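You operate a simulated robot arm through the tools that you are given. There is no shell and no other tool. Be economical: measure what you need, move in short steps, check, and stop when the job is done.

You are at the controls of a simulated robot arm. One attempt, no reset.

JOB
Slacken the four cover nuts about half a turn each, crosswise.
Fine: order 1, 3, 2, 4; use the black socket key and put it back in the stand. Set down upright: black socket key.

Only the result counts: the job must be done as asked and must still hold three seconds after the hand-in. Knocking over, shifting, dropping, spilling or breaking anything else fails it. A push-on lid holds only when it is set on centred and level and pressed home; a screw cap is set on level and turned clockwise until tight.

ROBOT AND FRAMES
A 7-joint arm with a two-finger parallel gripper, fixed in place. Base frame: the origin is at the foot of the arm, x ahead of it, y to its left, z up; the work surface is at about z = 800. Units: mm, degrees, N and s.
With the tool pointing down near the work surface it reaches from about 240 to 680 mm from the base axis. Its first joint turns from -66.0 to 66.0 degrees. Payload 2.4 kg.
The TCP is the grasp point between the finger pads, 30 mm short of the fingertips. In the tool frame z runs along the fingers and y along their closing line. The gripper opens to 94 mm. The fingers are 28 mm wide and 10 mm thick; the gripper's body (50 by 96 mm) begins 55 mm behind the TCP.
Orientation is told as [roll, pitch, yaw] about the base's x, y, z axes, in that order, counted from this pose: with the fingers straight down and closing along the base's y, the tool's x points along the base's -x, its y along +y and its z along -z.

CONTROLS
- The arm moves only by the tool move_arm. Its argument "increments" is text: rows parted by semicolons, each of 6 numbers parted by spaces: the shift along the tool's x, y, z in units of 300 mm (1.0 is 300 mm), then the turn, a rotation vector about the tool's x, y, z in units of 45 degrees (1.0 is 45 degrees). In form: dx dy dz rx ry rz; .... A call has 1 to 8 rows; each row is the pose to reach, as a shift and turn from the pose commanded when the call began, along the tool's axes at that moment. "grip" is the opening, from 0 (shut) to 1 (fully open), set as the call begins (left out, the last holds). A call with a number of a shift or a turn outside -1 to 1 is refused whole. Each row takes 0.2 s and may step no farther than 50 mm and 8.6 degrees from the row before; otherwise, or with a gripper value out of range, the whole call is refused. Where a pose cannot be reached the arm comes as near as it can. A force on the tool above 40 N (or 10 N above the force at the start of the call, whichever is more), or a blocked arm, ends the call early, and 0.2 s more pass. The fingers move at their own pace (about 153 mm/s each) and stop on an object; they squeeze with about 38 N. The grip force told is the motor's: it shows also when the fingers shut on nothing. Time passes only in rows, and 0.2 s behind the last, so rows that repeat a pose let the fingers close. The reply holds the time, the measured pose of the TCP, the force on the tool along the base axes, the opening and the grip force, in the units named above and with some noise, with the torque about the TCP (base axes, N m) and any sound that the robot's microphone picked up.
- Cameras (640 x 400 px; columns grow to the right, rows downward): "scene" is fixed at [35.2, 468.7, 1463.9]; the picture's right is [-0.79, -0.62, 0.00], its down [-0.23, 0.29, -0.93] and it looks along [0.57, -0.73, -0.37] (base axes); focal length 312 px, centre (320, 200). "wrist" rides on the gripper at [76, 14, -102] in the tool frame; the picture's right is [-0.18, 0.98, 0.00], its down [-0.75, -0.14, -0.64] and it looks along [-0.63, -0.12, 0.77] (tool axes); focal length 243 px, centre (320, 200). There is no depth. A picture from a camera that has moved, and an enlarged one, comes with that camera's place and axes in the base frame and with its lens.
- capture(camera): a new picture of that camera. No time passes.
- zoom(camera, box): a new picture of the part [left, top, right, bottom] of that camera's present view, enlarged. No time passes.
- sign_off(): hands the job in; it is judged then, once.

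Work in short steps. Places have to be worked out from the pictures, the camera data and where the tool is seen: move nearer, look again, correct. Check each grasp and each placing, and mend what went wrong. You have 120 turns and 68 pictures in all, those below and enlarged ones among them. Open the gripper and draw the arm clear of the work before you hand the job in, unless the task says otherwise; then end with one line.

The tools are called after ">>>" as a command line: name --argument value ..., lists and objects as JSON in quotes. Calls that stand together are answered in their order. move_arm: Moves the arm, as the interface text tells. Its arguments: {"type":"object","properties":{"increments":{"type":"string"},"grip":{"type":"number"}},"required":["increments"]} The other tools are called the same way: capture (camera) takes a picture; zoom (camera, box) takes an enlarged picture of a part of a camera's view; sign_off () hands the job in.

At the start:

```text
time: 0.0
ee_pos: [404.4, 113.5, 1290.1]
tool_rot: [0.1, 0.0, 0.0]
wrist_force: [1.5, 0.4, -0.6]
moment: [-0.02, 0.0, -0.01]
finger_gap: 94.0
grasp_force: 0.1
```

scene: 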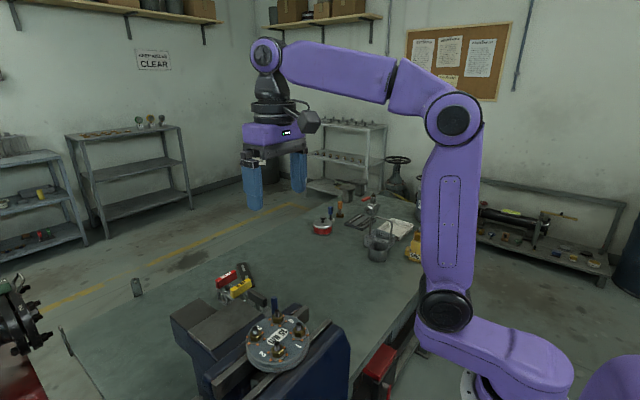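
wrist: 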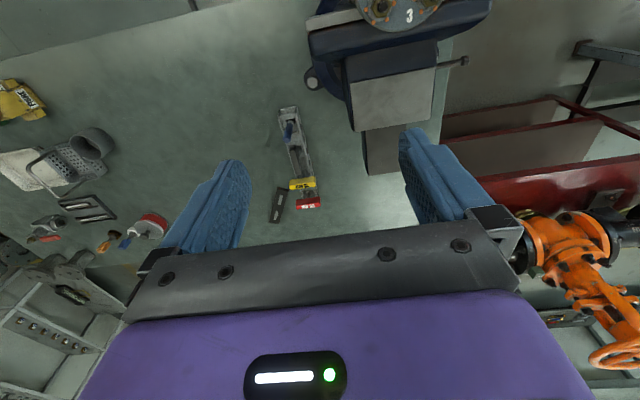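

I start with close looks at the vise with the cover and at the tools on the bench.

>>> zoom --camera "scene" --box '[160, 250, 360, 390]'

>>> zoom --camera "wrist" --box '[220, 0, 500, 220]'

```text
2.86 times, centred on (260, 320) of scene
camera zoom: at [35.2, 468.7, 1463.9], right [-0.79, -0.62, 0.0], down [-0.23, 0.29, -0.93], along [0.57, -0.73, -0.37], focal length 893 px, centre (491, -143)
```

zoom: 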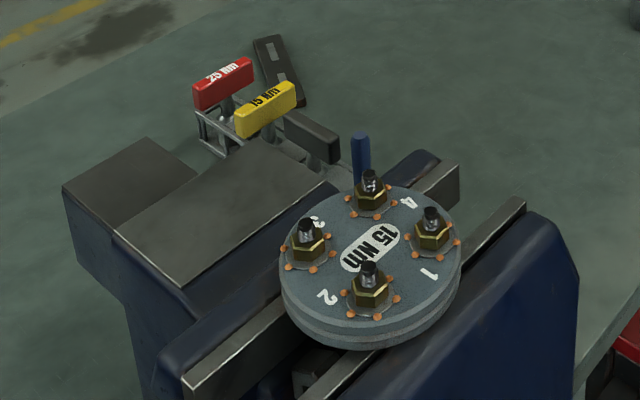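

```text
1.82 times, centred on (360, 110) of wrist
camera zoom: at [327.7, 128.4, 1392.6], right [0.18, 0.98, 0.0], down [0.75, -0.14, 0.64], along [0.63, -0.12, -0.77], focal length 441 px, centre (247, 364)
```

zoom: 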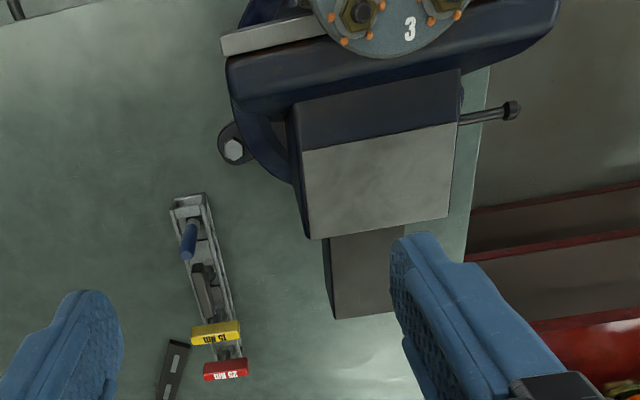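

The cover top seems to be near z≈1077 around (350, 210), and the black handle near (600, 22, 895). I move back and left to see the cover from the wrist camera.

>>> move_arm --increments "0.116 0.097 -0.011 0 0 0; 0.232 0.193 -0.022 0 0 0; 0.347 0.29 -0.033 0 0 0"

>>> zoom --camera "wrist" --box '[220, 20, 440, 160]'

>>> capture --camera "wrist"

```text
time: 0.8
ee_pos: [298.9, 201.9, 1302.2]
tool_rot: [0.0, 0.0, 0.0]
wrist_force: [-0.2, -0.5, -0.6]
moment: [-0.01, -0.01, -0.03]
finger_gap: 94.1
grasp_force: 0.2
```

```text
2.86 times, centred on (330, 90) of wrist
camera zoom: at [221.8, 217.0, 1404.0], right [0.18, 0.98, 0.0], down [0.75, -0.14, 0.64], along [0.63, -0.12, -0.77], focal length 693 px, centre (291, 514)
```

zoom: 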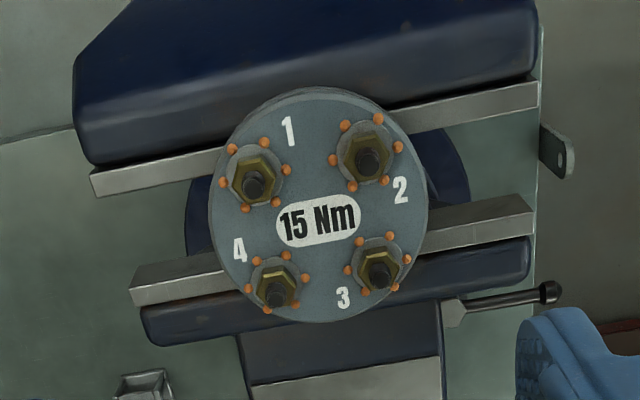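

```text
62 pictures are left
camera wrist: at [221.8, 217.0, 1404.0], right [0.18, 0.98, 0.0], down [0.75, -0.14, 0.64], along [0.63, -0.12, -0.77], focal length 243 px, centre (320, 200)
```

wrist: 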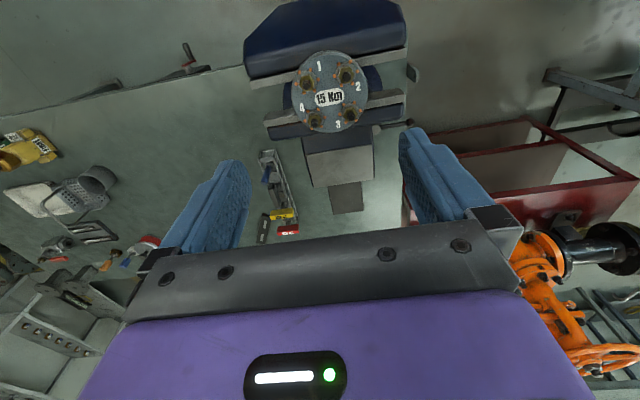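

Nuts come out near 1(297.5,187), 2(296.5,234), 3(344.5,234), 4(344.5,187), with stud tops near z≈1098. Now I move over the key stand for a closer look.

>>> move_arm --increments "-0.105 -0.082 0.04 0 0 0; -0.21 -0.164 0.11 0 0 0; -0.316 -0.246 0.19 0 0 0; -0.421 -0.327 0.27 0 0 0; -0.526 -0.41 0.35 0 0 0; -0.632 -0.491 0.43 0 0 0; -0.737 -0.573 0.507 0 0 0"

>>> capture --camera "wrist"

>>> zoom --camera "wrist" --box '[220, 60, 440, 200]'

>>> zoom --camera "scene" --box '[205, 255, 295, 311]'

```text
time: 2.4
ee_pos: [522.7, 30.7, 1147.9]
tool_rot: [0.1, 0.1, 0.0]
wrist_force: [-0.1, -0.3, 0.6]
moment: [0.01, -0.01, 0.0]
finger_gap: 94.3
grasp_force: 0.0
```

```text
61 pictures are left
camera wrist: at [445.6, 44.9, 1250.9], right [0.18, 0.98, 0.0], down [0.75, -0.14, 0.64], along [0.63, -0.12, -0.77], focal length 243 px, centre (320, 200)
```

wrist: 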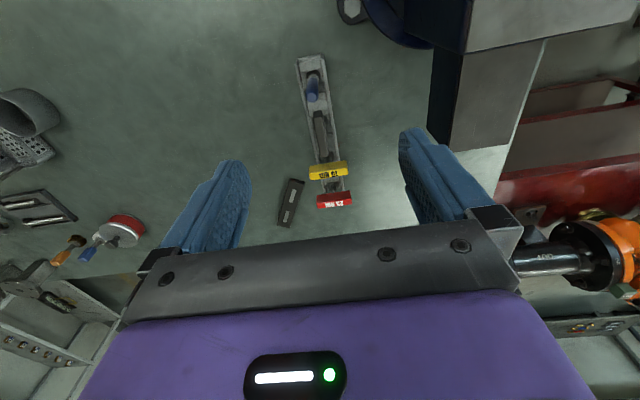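

```text
2.86 times, centred on (330, 130) of wrist
camera zoom: at [445.6, 44.9, 1250.9], right [0.18, 0.98, 0.0], down [0.75, -0.14, 0.64], along [0.63, -0.12, -0.77], focal length 693 px, centre (291, 400)
```

zoom: 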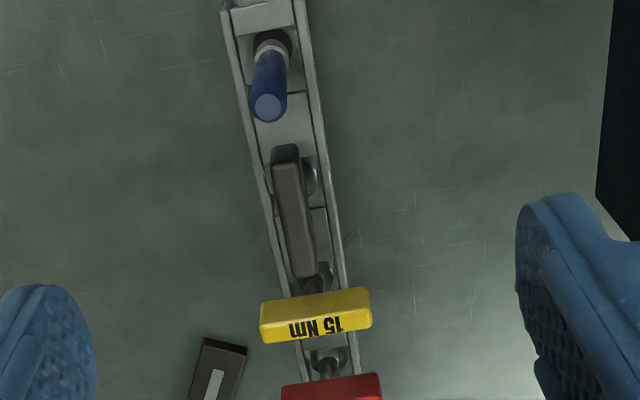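

```text
7.11 times, centred on (250, 283) of scene
camera zoom: at [35.2, 468.7, 1463.9], right [-0.79, -0.62, 0.0], down [-0.23, 0.29, -0.93], along [0.57, -0.73, -0.37], focal length 2222 px, centre (818, -390)
```

zoom: 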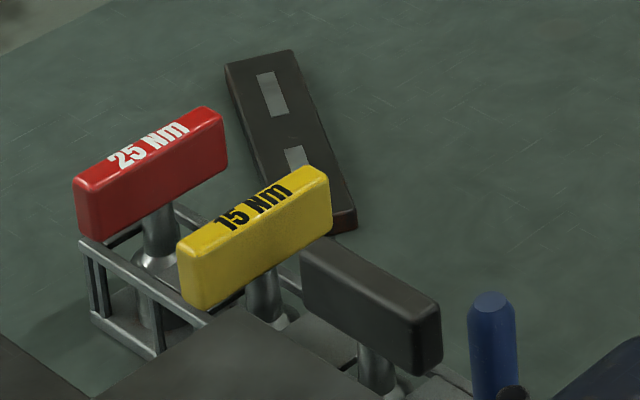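

The black T-handle lies along base x (yaw ≈ -3°), centred near (610, 15), with its top near z≈895. I go above it for a close view with the fingers straddling it.

>>> move_arm --increments "-0.06 -0.01 0.119 0 0 0; -0.12 -0.02 0.238 0 0 0; -0.18 -0.03 0.357 0 0 0; -0.24 -0.04 0.476 0 0 0; -0.293 -0.05 0.593 0 0 0"

>>> capture --camera "wrist"

>>> zoom --camera "scene" --box '[195, 225, 323, 305]'

```text
time: 3.6
ee_pos: [610.1, 11.0, 968.1]
tool_rot: [0.1, -0.1, 0.0]
wrist_force: [0.7, -0.8, 0.1]
moment: [0.01, 0.02, 0.01]
finger_gap: 94.1
grasp_force: 0.1
```

```text
58 pictures are left
camera wrist: at [533.1, 25.6, 1070.7], right [0.18, 0.98, 0.0], down [0.75, -0.14, 0.64], along [0.63, -0.12, -0.77], focal length 243 px, centre (320, 200)
```

wrist: 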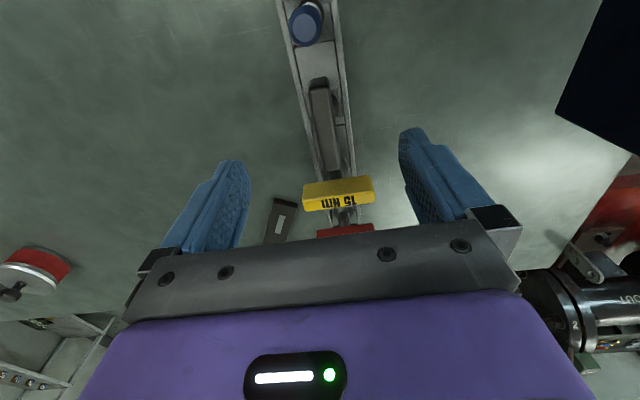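

```text
5.00 times, centred on (259, 265) of scene
camera zoom: at [35.2, 468.7, 1463.9], right [-0.79, -0.62, 0.0], down [-0.23, 0.29, -0.93], along [0.57, -0.73, -0.37], focal length 1563 px, centre (625, -125)
```

zoom: 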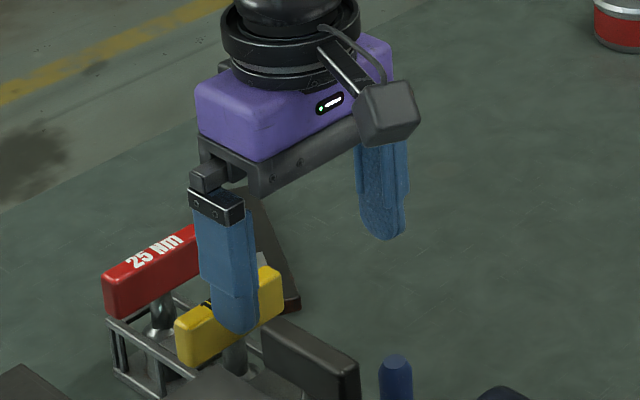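

>>> zoom --camera "wrist" --box '[270, 60, 398, 140]'

```text
5.00 times, centred on (334, 100) of wrist
camera zoom: at [533.1, 25.6, 1070.7], right [0.18, 0.98, 0.0], down [0.75, -0.14, 0.64], along [0.63, -0.12, -0.77], focal length 1213 px, centre (250, 700)
```

zoom: 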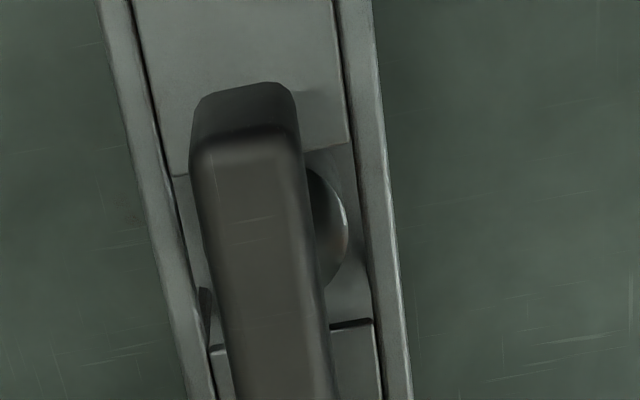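

The handle is centred near (613, 15) at yaw ≈ -1°, and the stand rails top out near z≈845. I descend partway and check the alignment.

>>> move_arm --increments "-0.012 0.012 0.083 0 0 0; -0.012 0.013 0.165 0 0 0"

>>> capture --camera "wrist"

>>> zoom --camera "scene" --box '[195, 245, 323, 325]'

```text
time: 4.2
ee_pos: [613.3, 16.3, 919.1]
tool_rot: [0.0, 0.0, 0.0]
wrist_force: [-0.1, 0.6, 0.1]
moment: [-0.04, -0.01, -0.02]
finger_gap: 94.1
grasp_force: 0.0
```

```text
55 pictures are left
camera wrist: at [535.5, 31.1, 1021.6], right [0.18, 0.98, 0.0], down [0.75, -0.14, 0.64], along [0.63, -0.12, -0.77], focal length 243 px, centre (320, 200)
```

wrist: 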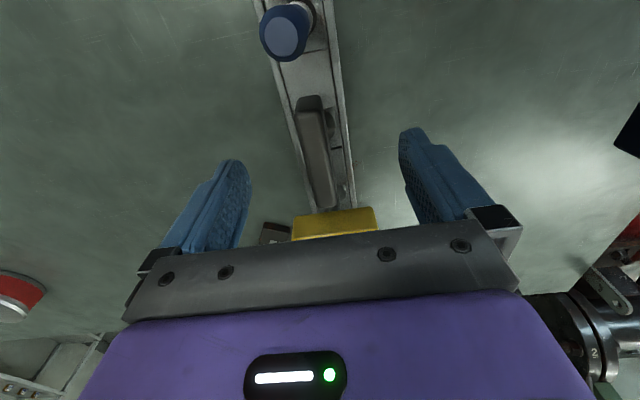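

```text
5.00 times, centred on (259, 285) of scene
camera zoom: at [35.2, 468.7, 1463.9], right [-0.79, -0.62, 0.0], down [-0.23, 0.29, -0.93], along [0.57, -0.73, -0.37], focal length 1563 px, centre (625, -225)
```

zoom: 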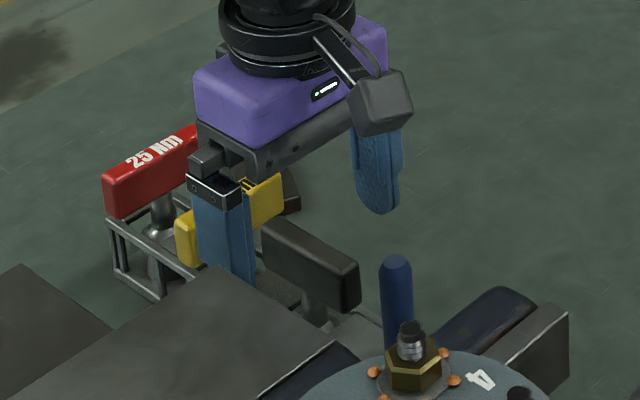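

Re-measured: handle centre (612, 15), yaw ≈ -2°, top z≈895. I descend to z≈886 with that small yaw and then close.

>>> move_arm --increments "0.002 -0.004 0.055 0 0 0.044; 0.003 -0.004 0.11 0 0 0.044; 0.003 -0.004 0.11 0 0 0.044"

>>> capture --camera "wrist"

>>> zoom --camera "scene" --box '[205, 255, 301, 315]'

```text
time: 5.0
ee_pos: [610.1, 15.4, 886.1]
tool_rot: [-0.1, 0.1, -2.1]
wrist_force: [-0.3, -0.1, -0.9]
moment: [0.0, -0.03, -0.01]
finger_gap: 94.3
grasp_force: 0.1
```

```text
53 pictures are left
camera wrist: at [535.5, 33.0, 988.4], right [0.22, 0.98, 0.0], down [0.75, -0.17, 0.64], along [0.63, -0.14, -0.77], focal length 243 px, centre (320, 200)
```

wrist: 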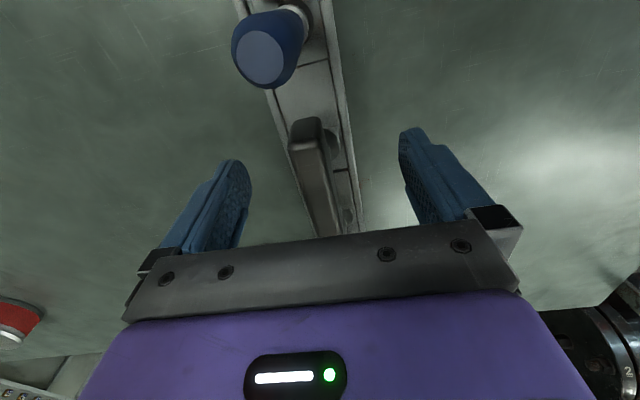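

```text
6.67 times, centred on (253, 285) of scene
camera zoom: at [35.2, 468.7, 1463.9], right [-0.79, -0.62, 0.0], down [-0.23, 0.29, -0.93], along [0.57, -0.73, -0.37], focal length 2083 px, centre (767, -367)
```

zoom: 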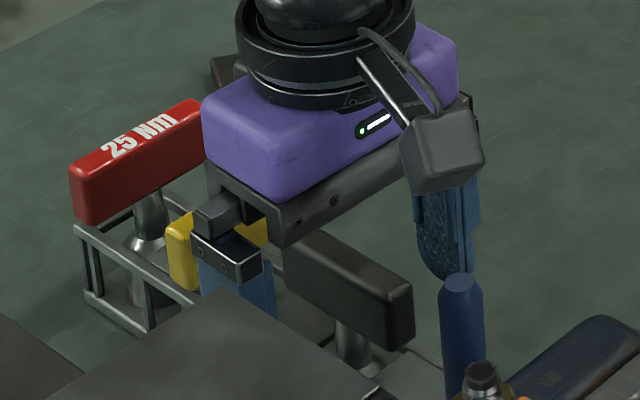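

The alignment is consistent, so I close on the handle.

>>> move_arm --increments "0 0 0 0 0 0; 0 0 0 0 0 0; 0 0 0 0 0 0" --grip 0

>>> capture --camera "wrist"

```text
time: 5.8
ee_pos: [611.6, 15.5, 885.5]
tool_rot: [0.0, 0.0, -2.0]
wrist_force: [-1.0, 0.0, 0.5]
moment: [0.0, -0.02, -0.01]
finger_gap: 19.8
grasp_force: 38.0
```

```text
51 pictures are left
camera wrist: at [535.4, 33.0, 988.6], right [0.22, 0.98, 0.0], down [0.75, -0.17, 0.64], along [0.63, -0.14, -0.77], focal length 243 px, centre (320, 200)
```

wrist: 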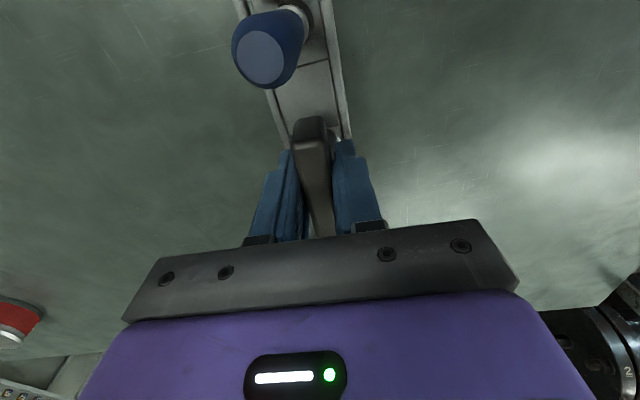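

Gripped (gap 19.8 mm, no side force). I lift straight up gently.

>>> move_arm --increments "0 0 -0.067 0 0 0; 0 0 -0.133 0 0 0; 0 0 -0.22 0 0 0; 0 0 -0.33 0 0 0; 0 0 -0.45 0 0 0; 0 0 -0.6 0 0 0"

>>> capture --camera "wrist"

>>> zoom --camera "scene" --box '[195, 205, 323, 285]'

```text
time: 7.2
ee_pos: [612.7, 16.0, 1068.7]
tool_rot: [0.0, 0.0, -2.0]
wrist_force: [0.6, 0.1, -1.9]
moment: [0.02, -0.01, 0.02]
finger_gap: 19.9
grasp_force: 38.3
```

```text
50 pictures are left
camera wrist: at [536.6, 33.3, 1171.5], right [0.22, 0.98, 0.0], down [0.75, -0.17, 0.64], along [0.63, -0.14, -0.77], focal length 243 px, centre (320, 200)
```

wrist: 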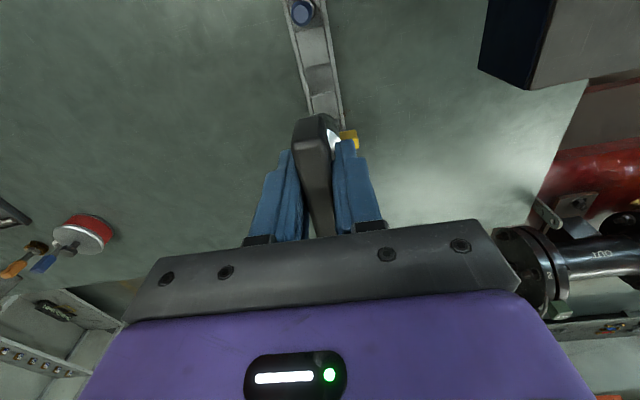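

```text
5.00 times, centred on (259, 245) of scene
camera zoom: at [35.2, 468.7, 1463.9], right [-0.79, -0.62, 0.0], down [-0.23, 0.29, -0.93], along [0.57, -0.73, -0.37], focal length 1563 px, centre (625, -25)
```

zoom: 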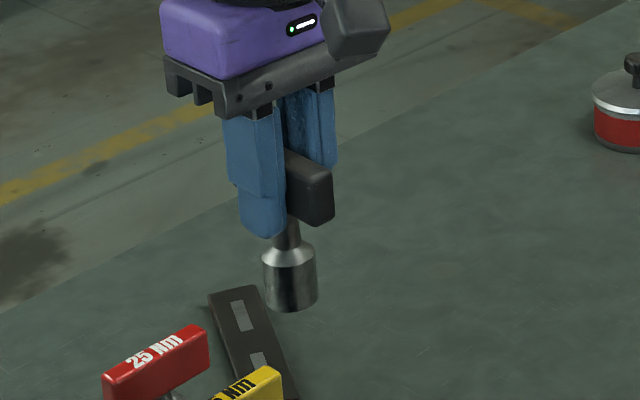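

The key is out and hangs straight, with the socket bottom about 77 mm below the TCP. I carry it up and toward the cover, turning the yaw to about -47° on the way to keep range for a half turn counterclockwise.

>>> move_arm --increments "0.06 0.03 -0.12 0 0 0.167; 0.15 0.07 -0.23 0 0 0.333; 0.25 0.12 -0.33 0 0 0.5; 0.35 0.17 -0.42 0 0 0.667; 0.445 0.22 -0.5 0 0 0.833; 0.535 0.268 -0.57 0 0 1.0"

```text
time: 8.6
ee_pos: [452.4, 100.7, 1236.3]
tool_rot: [-0.1, 0.1, -47.0]
wrist_force: [-1.7, 0.3, -0.7]
moment: [-0.03, -0.02, 0.0]
finger_gap: 20.2
grasp_force: 37.9
```

Continuing to above nut 1, turning to yaw -90°.

>>> move_arm --increments "0.094 -0.03 0 0 0 0.16; 0.188 -0.06 0 0 0 0.32; 0.282 -0.09 0 0 0 0.48; 0.376 -0.12 0 0 0 0.64; 0.47 -0.15 0.03 0 0 0.8; 0.563 -0.181 0.07 0 0 0.956"

>>> capture --camera "wrist"

>>> zoom --camera "scene" --box '[200, 260, 360, 360]'

```text
time: 10.0
ee_pos: [300.0, 189.7, 1216.5]
tool_rot: [-0.1, 0.0, -90.1]
wrist_force: [-1.3, -0.8, -1.9]
moment: [0.0, -0.01, -0.03]
finger_gap: 20.1
grasp_force: 38.4
```

```text
48 pictures are left
camera wrist: at [313.6, 265.8, 1319.5], right [0.98, -0.19, 0.0], down [-0.14, -0.75, 0.64], along [-0.12, -0.63, -0.77], focal length 243 px, centre (320, 200)
```

wrist: 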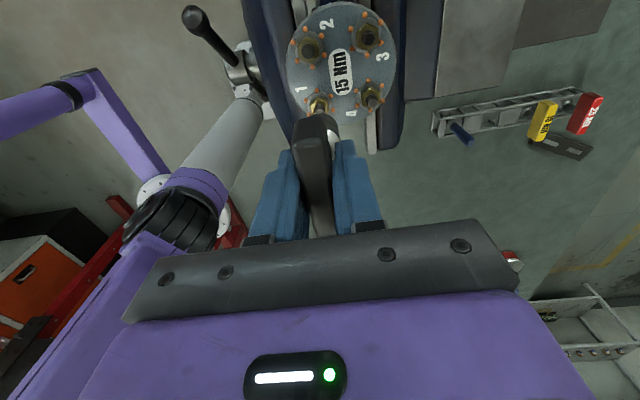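

```text
4.00 times, centred on (280, 310) of scene
camera zoom: at [35.2, 468.7, 1463.9], right [-0.79, -0.62, 0.0], down [-0.23, 0.29, -0.93], along [0.57, -0.73, -0.37], focal length 1250 px, centre (480, -240)
```

zoom: 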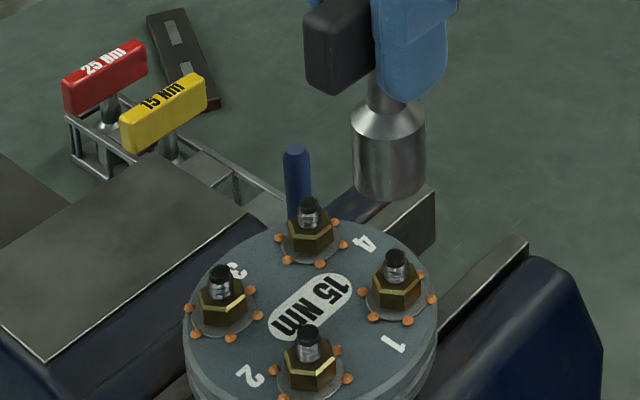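

The socket hangs close to nut 1. I zoom the wrist view to measure the nuts better.

>>> zoom --camera "wrist" --box '[264, 0, 424, 100]'

>>> zoom --camera "wrist" --box '[280, 70, 376, 130]'

```text
4.00 times, centred on (344, 50) of wrist
camera zoom: at [313.6, 265.8, 1319.5], right [0.98, -0.19, 0.0], down [-0.14, -0.75, 0.64], along [-0.12, -0.63, -0.77], focal length 970 px, centre (224, 800)
```

zoom: 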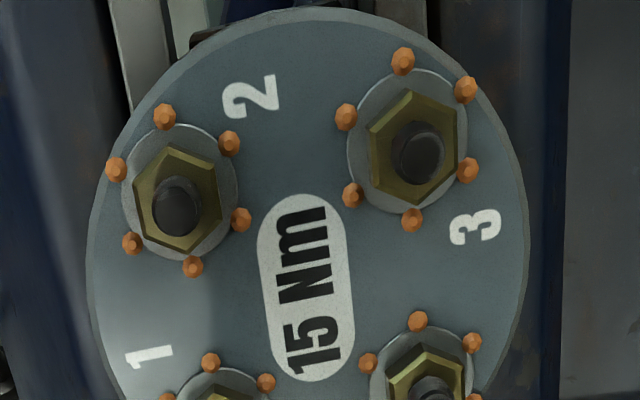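

```text
6.67 times, centred on (328, 100) of wrist
camera zoom: at [313.6, 265.8, 1319.5], right [0.98, -0.19, 0.0], down [-0.14, -0.75, 0.64], along [-0.12, -0.63, -0.77], focal length 1618 px, centre (267, 867)
```

zoom: 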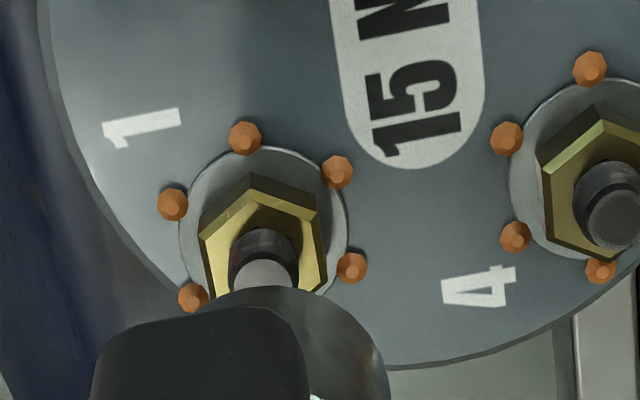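

The nuts are now well fixed: 1(298,188), 2(297.5,235), 3(344.6,235), 4(345,187), stud tops z≈1101. I lower to just above stud 1 and compare the socket and the stud.

>>> move_arm --increments "0 -0.006 0.05 0 0 0; 0 -0.006 0.1 0 0 0; 0 -0.006 0.1 0 0 0"

>>> zoom --camera "scene" --box '[248, 270, 344, 330]'

>>> zoom --camera "wrist" --box '[272, 60, 368, 120]'

```text
time: 10.8
ee_pos: [298.9, 189.7, 1187.7]
tool_rot: [0.0, 0.0, -90.0]
wrist_force: [1.6, 0.2, -1.0]
moment: [0.0, -0.03, -0.02]
finger_gap: 20.0
grasp_force: 37.8
```

```text
6.67 times, centred on (296, 300) of scene
camera zoom: at [35.2, 468.7, 1463.9], right [-0.79, -0.62, 0.0], down [-0.23, 0.29, -0.93], along [0.57, -0.73, -0.37], focal length 2083 px, centre (480, -467)
```

zoom: 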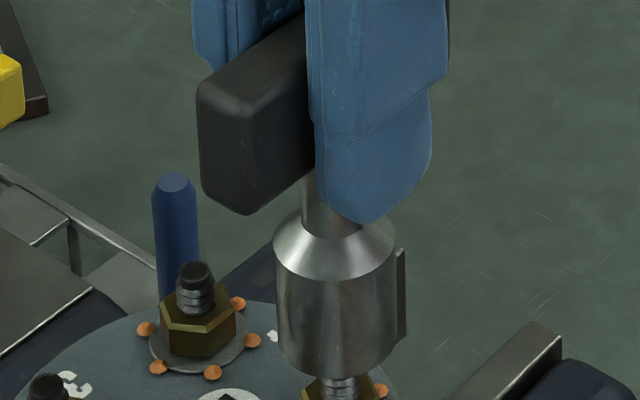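

```text
6.67 times, centred on (320, 90) of wrist
camera zoom: at [311.5, 266.5, 1289.6], right [0.98, -0.18, 0.0], down [-0.14, -0.75, 0.64], along [-0.12, -0.63, -0.77], focal length 1618 px, centre (320, 933)
```

zoom: 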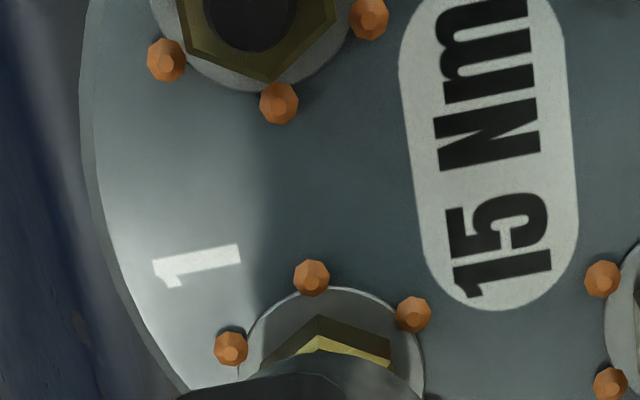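

The socket is centred over stud 1 to within about 1 mm. I lower slowly over the stud toward the nut.

>>> move_arm --increments "0 0.001 0.015 0 0 0; 0 0.001 0.03 0 0 0; 0 0.001 0.045 0 0 0; 0 0.001 0.055 0 0 0"

```text
time: 11.8
ee_pos: [298.6, 188.6, 1170.8]
tool_rot: [0.1, -0.1, -90.0]
wrist_force: [0.1, -0.3, -1.2]
moment: [-0.01, 0.0, 0.02]
finger_gap: 19.7
grasp_force: 37.3
```

>>> zoom --camera "scene" --box '[248, 280, 344, 340]'

```text
6.67 times, centred on (296, 310) of scene
camera zoom: at [35.2, 468.7, 1463.9], right [-0.79, -0.62, 0.0], down [-0.23, 0.29, -0.93], along [0.57, -0.73, -0.37], focal length 2083 px, centre (480, -533)
```

zoom: 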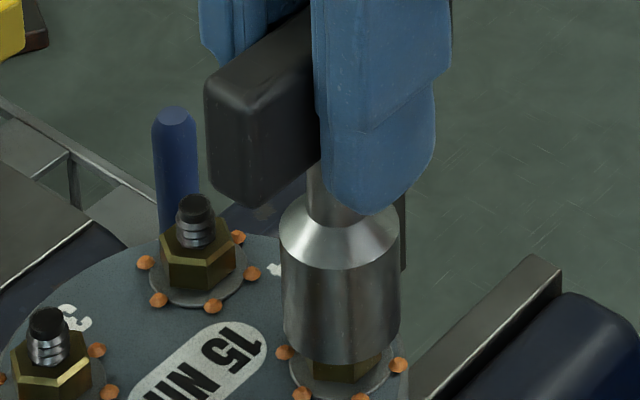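

Well centred, and the socket is just at nut-top height. I lower in 1.5–2 mm rows until contact or seating.

>>> move_arm --increments "0 0 0.007 0 0 0; 0 0 0.014 0 0 0; 0 0 0.021 0 0 0; 0 0 0.028 0 0 0"

```text
time: 12.8
ee_pos: [298.3, 188.7, 1161.9]
tool_rot: [0.0, 0.0, -89.9]
wrist_force: [0.4, 0.3, -0.6]
moment: [-0.01, -0.03, -0.02]
finger_gap: 19.8
grasp_force: 37.9
```

>>> zoom --camera "scene" --box '[248, 280, 344, 340]'

>>> move_arm --increments "0 0 0.005 0 0 0; 0 0 0.01 0 0 0; 0 0 0.015 0 0 0; 0 0 0.02 0 0 0"

```text
6.67 times, centred on (296, 310) of scene
camera zoom: at [35.2, 468.7, 1463.9], right [-0.79, -0.62, 0.0], down [-0.23, 0.29, -0.93], along [0.57, -0.73, -0.37], focal length 2083 px, centre (480, -533)
```

zoom: 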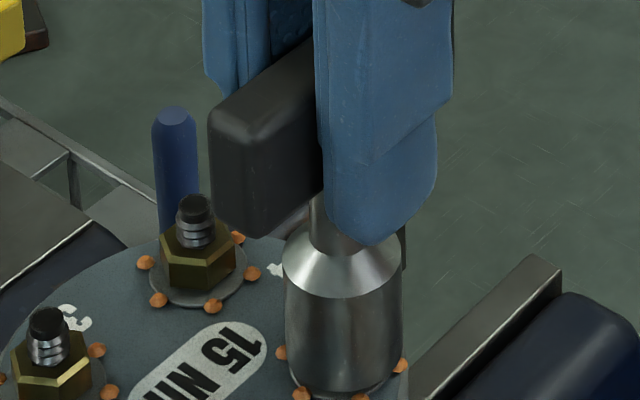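

```text
time: 13.8
ee_pos: [299.5, 189.2, 1156.3]
tool_rot: [0.0, 0.0, -90.0]
wrist_force: [-0.3, -0.5, -2.0]
moment: [-0.03, 0.01, 0.02]
finger_gap: 19.9
grasp_force: 38.1
```

The socket slid over the nut fully without force, so it is seated near the washer. I turn gently counterclockwise by 14° and watch the torque.

>>> move_arm --increments "0 0 0 0 0 -0.08; 0 0 0 0 0 -0.16; 0 -0.001 0 0 0 -0.24; 0 -0.001 0 0 0 -0.32"

>>> zoom --camera "scene" --box '[248, 280, 344, 340]'

```text
time: 14.8
ee_pos: [299.6, 188.5, 1156.6]
tool_rot: [0.1, 0.0, -75.4]
wrist_force: [0.8, 0.3, -0.4]
moment: [-0.04, 0.05, -0.05]
finger_gap: 20.0
grasp_force: 38.0
```

```text
6.67 times, centred on (296, 310) of scene
camera zoom: at [35.2, 468.7, 1463.9], right [-0.79, -0.62, 0.0], down [-0.23, 0.29, -0.93], along [0.57, -0.73, -0.37], focal length 2083 px, centre (480, -533)
```

zoom: 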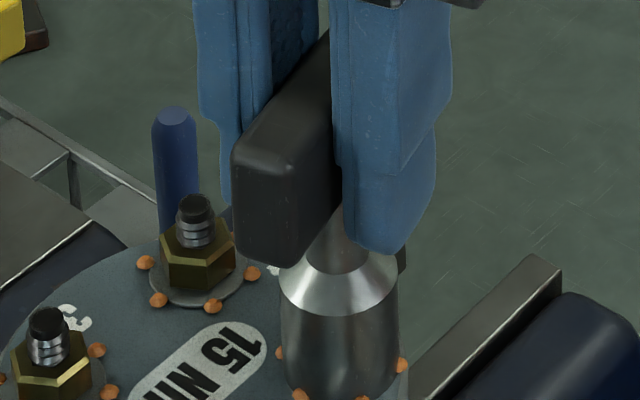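

>>> move_arm --increments "0 -0.001 0 0 0 -0.1; 0 -0.001 0 0 0 -0.2; 0 -0.002 0 0 0 -0.3; 0 -0.002 0 0 0 -0.4"

```text
time: 15.8
ee_pos: [297.1, 189.4, 1157.7]
tool_rot: [-0.1, 0.0, -57.4]
wrist_force: [0.0, -2.5, -2.1]
moment: [-0.15, -0.03, 0.0]
finger_gap: 19.9
grasp_force: 37.9
```

There's almost no torque, so I doubt it's engaged. I press down a bit further to find the stop.

>>> move_arm --increments "0 0 0.004 0 0 0; 0 0 0.008 0 0 0; 0 0 0.012 0 0 0; 0 0 0.016 0 0 0"

>>> zoom --camera "scene" --box '[264, 300, 328, 340]'

```text
time: 16.8
ee_pos: [298.2, 188.7, 1151.9]
tool_rot: [0.1, 0.0, -57.6]
wrist_force: [-5.3, -2.1, 28.3]
moment: [-0.05, 0.05, 0.01]
finger_gap: 20.1
grasp_force: 38.0
```

```text
10.00 times, centred on (296, 320) of scene
camera zoom: at [34.7, 468.4, 1464.0], right [-0.79, -0.62, 0.0], down [-0.23, 0.29, -0.93], along [0.57, -0.73, -0.37], focal length 3125 px, centre (560, -1000)
```

zoom: 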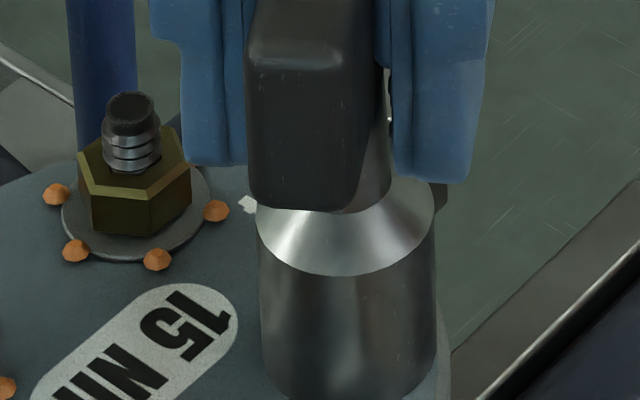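

Contact at about 28 N. I turn a further 15° with this seating force.

>>> move_arm --increments "0 0 0 0 0 -0.08; 0 0 0 0 0 -0.16; 0 -0.001 0 0 0 -0.24; 0 -0.001 0 0 0 -0.32"

>>> zoom --camera "scene" --box '[256, 306, 336, 356]'

```text
time: 17.8
ee_pos: [296.7, 187.4, 1151.6]
tool_rot: [0.0, 0.0, -43.1]
wrist_force: [-4.5, -2.9, 23.1]
moment: [-0.01, 0.0, -0.18]
finger_gap: 20.1
grasp_force: 38.4
```

```text
8.00 times, centred on (296, 331) of scene
camera zoom: at [34.8, 468.5, 1464.0], right [-0.79, -0.62, 0.0], down [-0.23, 0.29, -0.93], along [0.57, -0.73, -0.37], focal length 2500 px, centre (512, -848)
```

zoom: 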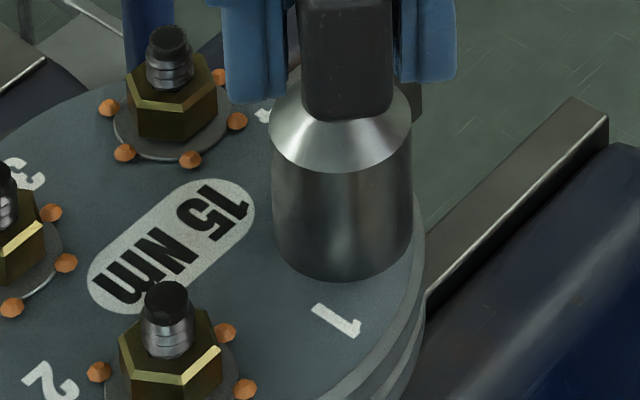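

I see a little torque now (-0.18). Before going on I lift straight off to see how far nut 1 has actually turned.

>>> move_arm --increments "0 0 -0.05 0 0 0; 0 0 -0.1 0 0 0; 0 0 -0.15 0 0 0; 0 0 -0.25 0 0 0"

>>> zoom --camera "scene" --box '[240, 290, 352, 360]'

>>> zoom --camera "wrist" --box '[240, 20, 400, 120]'

```text
time: 18.8
ee_pos: [299.2, 188.4, 1227.4]
tool_rot: [0.0, 0.1, -43.1]
wrist_force: [-0.4, -0.8, -2.2]
moment: [-0.01, 0.01, -0.02]
finger_gap: 20.2
grasp_force: 38.3
```

```text
5.71 times, centred on (296, 325) of scene
camera zoom: at [35.2, 468.7, 1463.9], right [-0.79, -0.62, 0.0], down [-0.23, 0.29, -0.93], along [0.57, -0.73, -0.37], focal length 1786 px, centre (457, -514)
```

zoom: 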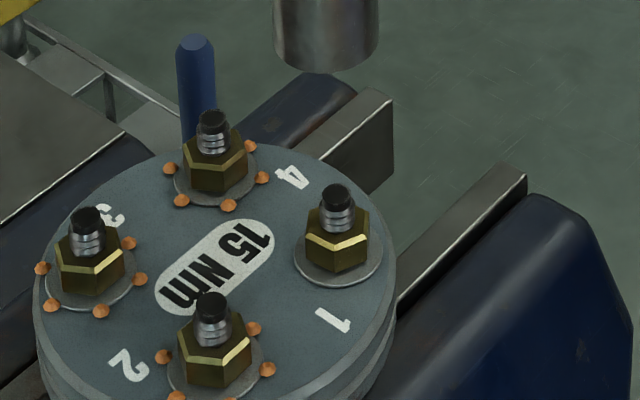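

```text
4.00 times, centred on (320, 70) of wrist
camera zoom: at [251.4, 251.5, 1328.9], right [0.81, 0.59, 0.0], down [0.45, -0.62, 0.64], along [0.38, -0.52, -0.77], focal length 970 px, centre (320, 720)
```

zoom: 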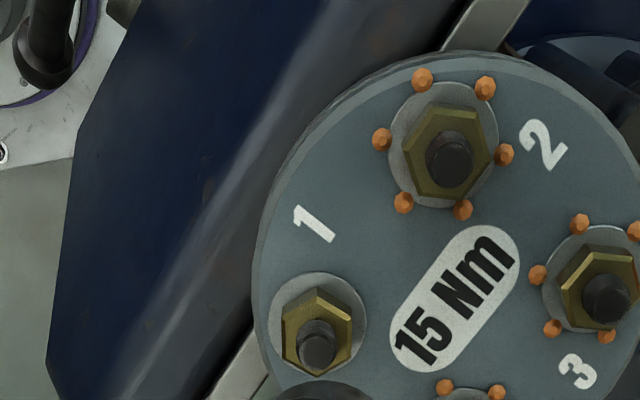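

Nut 1's orange beads are gone and its hex has turned by roughly 36° for 47° of key, so the coupling works with about 10° of play. I go back down at the same pose and continue.

>>> move_arm --increments "0 0 0.1 0 0 0; 0 0 0.2 0 0 0; 0 0 0.22 0 0 0; 0 0 0.235 0 0 0; 0 0 0.245 0 0 0"

>>> move_arm --increments "0 0 0 0 0 -0.16; 0 -0.001 0 0 0 -0.32; 0 -0.002 0 0 0 -0.48; 0 -0.003 0 0 0 -0.64; -0.001 -0.003 0 0 0 -0.8; -0.001 -0.003 0 0 0 -0.96"

```text
time: 20.0
ee_pos: [297.9, 188.5, 1153.1]
tool_rot: [0.0, 0.0, -43.3]
wrist_force: [-0.3, -3.4, 0.5]
moment: [-0.22, 0.02, -0.05]
finger_gap: 20.2
grasp_force: 37.9
```

```text
time: 21.4
ee_pos: [296.6, 186.6, 1152.9]
tool_rot: [0.0, 0.0, 0.2]
wrist_force: [-4.3, -5.9, 0.3]
moment: [-0.36, 0.27, -0.04]
finger_gap: 19.7
grasp_force: 37.9
```

Turned to yaw 0 with a small side force only. I ease over half a millimetre and continue counterclockwise.

>>> move_arm --increments "0.002 -0.002 0 0 0 -0.16; 0.002 -0.003 0 0 0 -0.32; 0.002 -0.004 0 0 0 -0.48; 0.002 -0.005 0 0 0 -0.64; 0.001 -0.005 0 0 0 -0.8; 0.001 -0.005 0 0 0 -0.96"

```text
time: 22.8
ee_pos: [296.6, 185.4, 1153.4]
tool_rot: [0.0, 0.2, 43.3]
wrist_force: [-1.4, -8.0, -1.8]
moment: [-0.45, 0.1, -0.05]
finger_gap: 19.9
grasp_force: 38.5
```

>>> move_arm --increments "0.003 -0.003 0 0 0 -0.16; 0.003 -0.004 0 0 0 -0.32; 0.003 -0.005 0 0 0 -0.48; 0.002 -0.006 0 0 0 -0.64; 0.002 -0.006 0 0 0 -0.8; 0.002 -0.006 0 0 0 -0.98"

```text
time: 24.2
ee_pos: [298.0, 184.0, 1153.6]
tool_rot: [-0.1, 0.0, 87.4]
wrist_force: [3.3, -9.3, -1.1]
moment: [-0.64, -0.19, -0.03]
finger_gap: 20.1
grasp_force: 38.0
```

>>> move_arm --increments "0.004 -0.002 0 0 0 -0.14; 0.004 -0.003 0 0 0 -0.28"

>>> move_arm --increments "0 0 -0.05 0 0 0; 0 0 -0.1 0 0 0; 0 0 -0.15 0 0 0; 0 0 -0.25 0 0 0"

>>> zoom --camera "scene" --box '[240, 290, 352, 360]'

>>> capture --camera "wrist"

```text
time: 24.8
ee_pos: [298.0, 183.9, 1154.4]
tool_rot: [0.1, -0.1, 100.1]
wrist_force: [3.8, -4.9, -2.4]
moment: [-0.31, -0.26, -0.07]
finger_gap: 19.9
grasp_force: 37.9
```

```text
time: 25.8
ee_pos: [298.5, 182.9, 1227.9]
tool_rot: [0.0, -0.1, 99.8]
wrist_force: [0.0, -0.2, -0.9]
moment: [0.03, -0.04, 0.0]
finger_gap: 19.8
grasp_force: 38.4
```

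```text
5.71 times, centred on (296, 325) of scene
camera zoom: at [35.2, 468.7, 1463.9], right [-0.79, -0.62, 0.0], down [-0.23, 0.29, -0.93], along [0.57, -0.73, -0.37], focal length 1786 px, centre (457, -514)
```

zoom: 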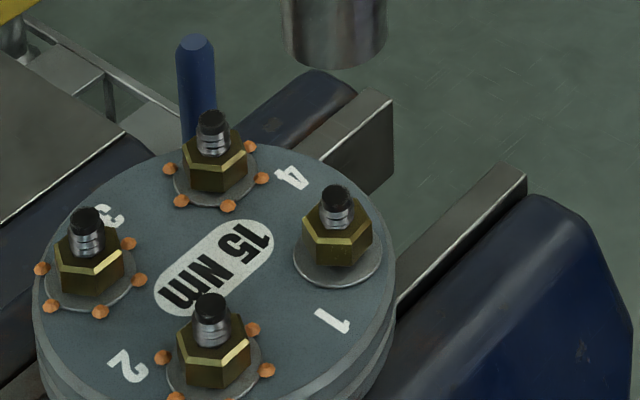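

```text
34 pictures are left
camera wrist: at [296.6, 105.4, 1330.1], right [-1.0, 0.01, 0.0], down [0.01, 0.77, 0.64], along [0.01, 0.64, -0.77], focal length 243 px, centre (320, 200)
```

wrist: 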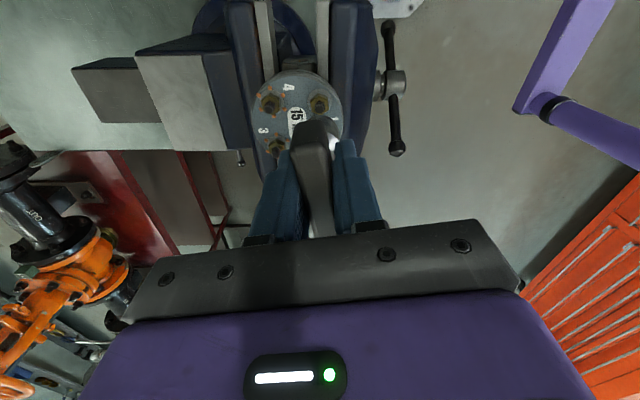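

>>> zoom --camera "scene" --box '[280, 315, 320, 340]'

```text
16.00 times, centred on (300, 328) of scene
camera zoom: at [35.2, 468.7, 1463.9], right [-0.79, -0.62, 0.0], down [-0.23, 0.29, -0.93], along [0.57, -0.73, -0.37], focal length 5000 px, centre (640, -1840)
```

zoom: 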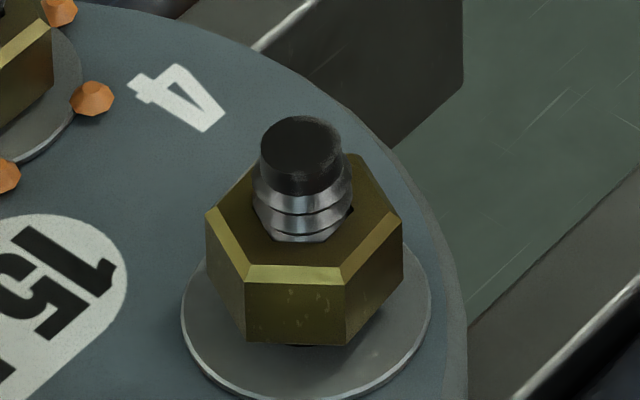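

Nut 1's hex phase is back where it began and the nut has risen slightly, so it made a half turn. Now I measure the phases of nuts 3, 2 and 4 so I can place the key.

>>> zoom --camera "scene" --box '[236, 304, 316, 354]'

>>> zoom --camera "wrist" --box '[240, 70, 368, 150]'

```text
8.00 times, centred on (276, 329) of scene
camera zoom: at [35.2, 468.7, 1463.9], right [-0.79, -0.62, 0.0], down [-0.23, 0.29, -0.93], along [0.57, -0.73, -0.37], focal length 2500 px, centre (672, -832)
```

zoom: 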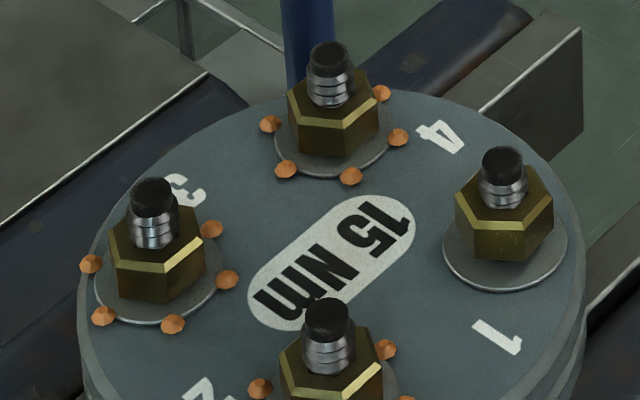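

```text
5.00 times, centred on (304, 110) of wrist
camera zoom: at [296.6, 105.4, 1330.1], right [-1.0, 0.01, 0.0], down [0.01, 0.77, 0.64], along [0.01, 0.64, -0.77], focal length 1213 px, centre (400, 650)
```

zoom: 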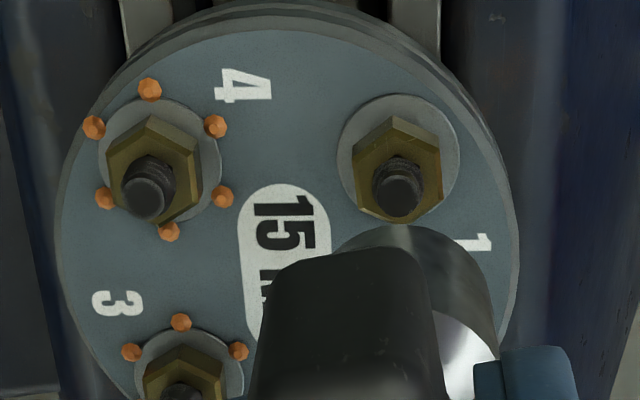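

Phases: nut 3 ≈31°, nut 4 ≈31°, nut 2 ≈38°. For nut 3 I start at yaw -92° and end near +94°. I turn the key back in the air and move over nut 3.

>>> move_arm --increments "0 0 0 0 0 0.167; 0 0 0 0 0 0.333; 0 0 0 0 0 0.5; 0 0 0 0 0 0.667; 0 0 0 0 0 0.833; 0 0 0 0 0 1.0"

>>> move_arm --increments "0 0 0 0 0 0.167; 0 0 0 0 0 0.333; 0 0 0 0 0 0.5; 0 0 0 0 0 0.667; 0 0 0 0 0 0.833; 0 0 0 0 0 1.0"

>>> move_arm --increments "0 0 0 0 0 0.167; 0 0 0 0 0 0.333; 0 0 0 0 0 0.5; 0 0 0 0 0 0.667; 0 0 0 0 0 0.833; 0 0 0 0 0 1.0"

>>> move_arm --increments "0 0 0 0 0 0.167; 0 0 0 0 0 0.333; 0 0 0 0 0 0.5; 0 0 0 0 0 0.667; 0 0 0 0 0 0.833; 0 0 0 0 0 1.0"

>>> move_arm --increments "0.074 0.092 0 0 0 0.133; 0.147 0.184 0 0 0 0.267; 0.147 0.184 0 0 0 0.267"

```text
time: 27.2
ee_pos: [299.0, 183.7, 1229.1]
tool_rot: [0.0, 0.1, 54.8]
wrist_force: [0.4, 0.3, -1.9]
moment: [0.01, -0.02, 0.03]
finger_gap: 19.6
grasp_force: 37.9
```

```text
time: 28.6
ee_pos: [297.9, 182.1, 1228.3]
tool_rot: [0.0, 0.0, 9.8]
wrist_force: [-0.3, 0.4, -2.2]
moment: [0.0, 0.0, 0.01]
finger_gap: 19.8
grasp_force: 37.9
```

```text
time: 30.0
ee_pos: [298.1, 183.1, 1229.0]
tool_rot: [0.0, 0.2, -35.3]
wrist_force: [-0.2, -0.1, -1.5]
moment: [-0.01, -0.01, -0.02]
finger_gap: 19.8
grasp_force: 37.8
```

```text
time: 31.4
ee_pos: [299.4, 181.9, 1228.1]
tool_rot: [0.0, 0.0, -80.3]
wrist_force: [0.6, 0.3, -2.0]
moment: [-0.01, -0.02, 0.05]
finger_gap: 19.9
grasp_force: 37.5
```

```text
time: 32.2
ee_pos: [346.4, 234.9, 1229.0]
tool_rot: [-0.1, 0.0, -92.2]
wrist_force: [0.1, 0.1, -2.1]
moment: [0.02, -0.01, -0.01]
finger_gap: 19.7
grasp_force: 37.7
```

Over nut 3 at yaw -92°. I lower to just above the stud and check the centring.

>>> move_arm --increments "0 0 0.07 0 0 0; 0 0 0.137 0 0 0; 0 0 0.137 0 0 0"

>>> zoom --camera "scene" --box '[216, 300, 296, 350]'

```text
time: 33.0
ee_pos: [347.2, 235.4, 1186.5]
tool_rot: [0.1, 0.0, -92.1]
wrist_force: [0.4, -0.4, -1.3]
moment: [-0.02, 0.0, -0.01]
finger_gap: 19.8
grasp_force: 38.1
```

```text
8.00 times, centred on (256, 325) of scene
camera zoom: at [35.2, 468.7, 1463.9], right [-0.79, -0.62, 0.0], down [-0.23, 0.29, -0.93], along [0.57, -0.73, -0.37], focal length 2500 px, centre (832, -800)
```

zoom: 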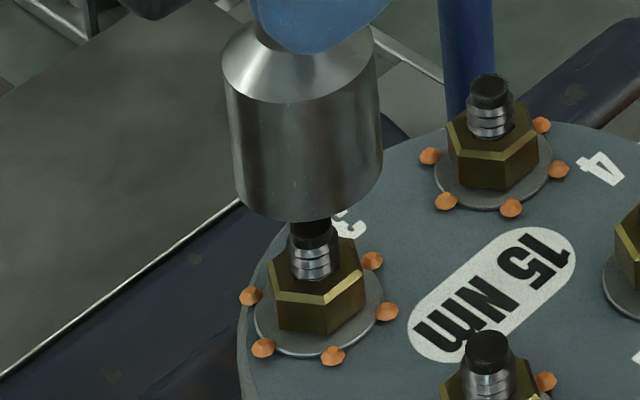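

The socket looks slightly off behind the stud, so I zoom closer to measure it.

>>> zoom --camera "scene" --box '[232, 308, 280, 338]'

>>> capture --camera "wrist"

```text
13.33 times, centred on (256, 323) of scene
camera zoom: at [35.2, 468.7, 1463.9], right [-0.79, -0.62, 0.0], down [-0.23, 0.29, -0.93], along [0.57, -0.73, -0.37], focal length 4167 px, centre (1173, -1440)
```

zoom: 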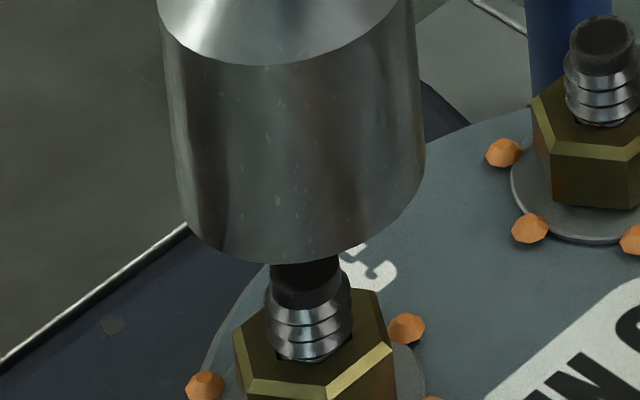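

```text
28 pictures are left
camera wrist: at [362.8, 312.1, 1289.7], right [0.98, -0.22, 0.0], down [-0.17, -0.75, 0.64], along [-0.14, -0.63, -0.77], focal length 243 px, centre (320, 200)
```

wrist: 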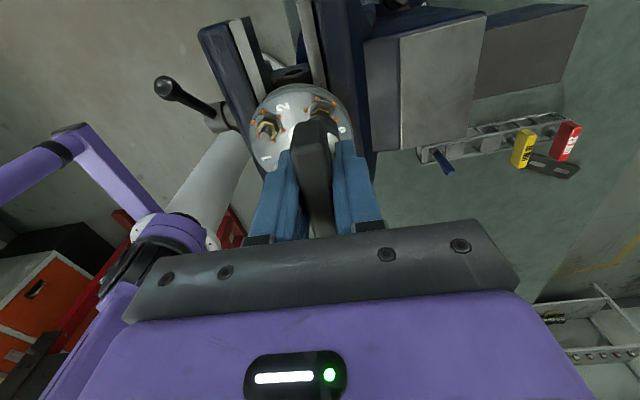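

The view indicates that the key slid up about 2.5 mm in the grip during the press and that the TCP is about (+1.5, -0.9) mm off. I correct this and lower onto nut 3, stopping to look.

>>> move_arm --increments "0.003 -0.005 0 0 0 0; 0.003 -0.005 0.02 0 0 0; 0.003 -0.005 0.04 0 0 0; 0.003 -0.005 0.055 0 0 0"

>>> zoom --camera "scene" --box '[224, 308, 288, 348]'

```text
time: 34.0
ee_pos: [343.7, 237.1, 1170.8]
tool_rot: [-0.1, 0.1, -92.1]
wrist_force: [-0.4, -0.8, -1.8]
moment: [-0.01, -0.03, 0.03]
finger_gap: 19.8
grasp_force: 37.8
```

```text
10.00 times, centred on (256, 328) of scene
camera zoom: at [35.2, 468.7, 1463.9], right [-0.79, -0.62, 0.0], down [-0.23, 0.29, -0.93], along [0.57, -0.73, -0.37], focal length 3125 px, centre (960, -1080)
```

zoom: 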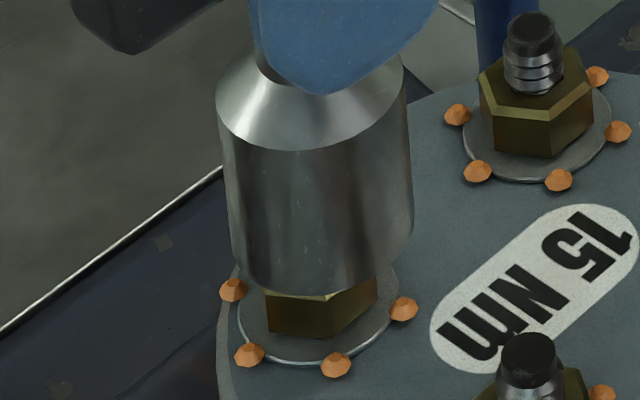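

The alignment relation matches nut 1 apart from about 0.7 mm sideways. I correct that and lower onto the nut.

>>> move_arm --increments "0.001 0.002 0.007 0 0 0; 0.001 0.002 0.015 0 0 0; 0.001 0.002 0.025 0 0 0; 0.001 0.002 0.035 0 0 0; 0.001 0.002 0.045 0 0 0; 0.001 0.002 0.052 0 0 0; 0.001 0.002 0.056 0 0 0"

```text
time: 35.6
ee_pos: [346.5, 237.6, 1152.6]
tool_rot: [0.0, 0.0, -92.1]
wrist_force: [10.5, 5.3, 0.0]
moment: [0.36, -0.63, 0.05]
finger_gap: 19.9
grasp_force: 37.7
```

The socket is on the nut with a side force (10.5, 5.3) N, so I relax toward +x and +y.

>>> move_arm --increments "0.002 0.003 0 0 0 0; 0.003 0.006 0 0 0 0"

```text
time: 36.2
ee_pos: [345.5, 238.4, 1153.4]
tool_rot: [0.0, -0.1, -92.1]
wrist_force: [6.3, 1.9, -3.7]
moment: [0.13, -0.38, 0.04]
finger_gap: 19.8
grasp_force: 38.1
```

>>> move_arm --increments "0.002 0.006 0 0 0 -0.1; 0.002 0.005 0 0 0 -0.25; 0.001 0.004 0 0 0 -0.42; 0 0.003 0 0 0 -0.6; 0 0.002 0 0 0 -0.78; -0.001 0.001 0 0 0 -0.96"

```text
time: 37.6
ee_pos: [345.6, 237.2, 1154.9]
tool_rot: [-0.1, 0.0, -48.8]
wrist_force: [-8.5, -4.7, -1.8]
moment: [-0.29, 0.6, -0.07]
finger_gap: 19.8
grasp_force: 37.9
```

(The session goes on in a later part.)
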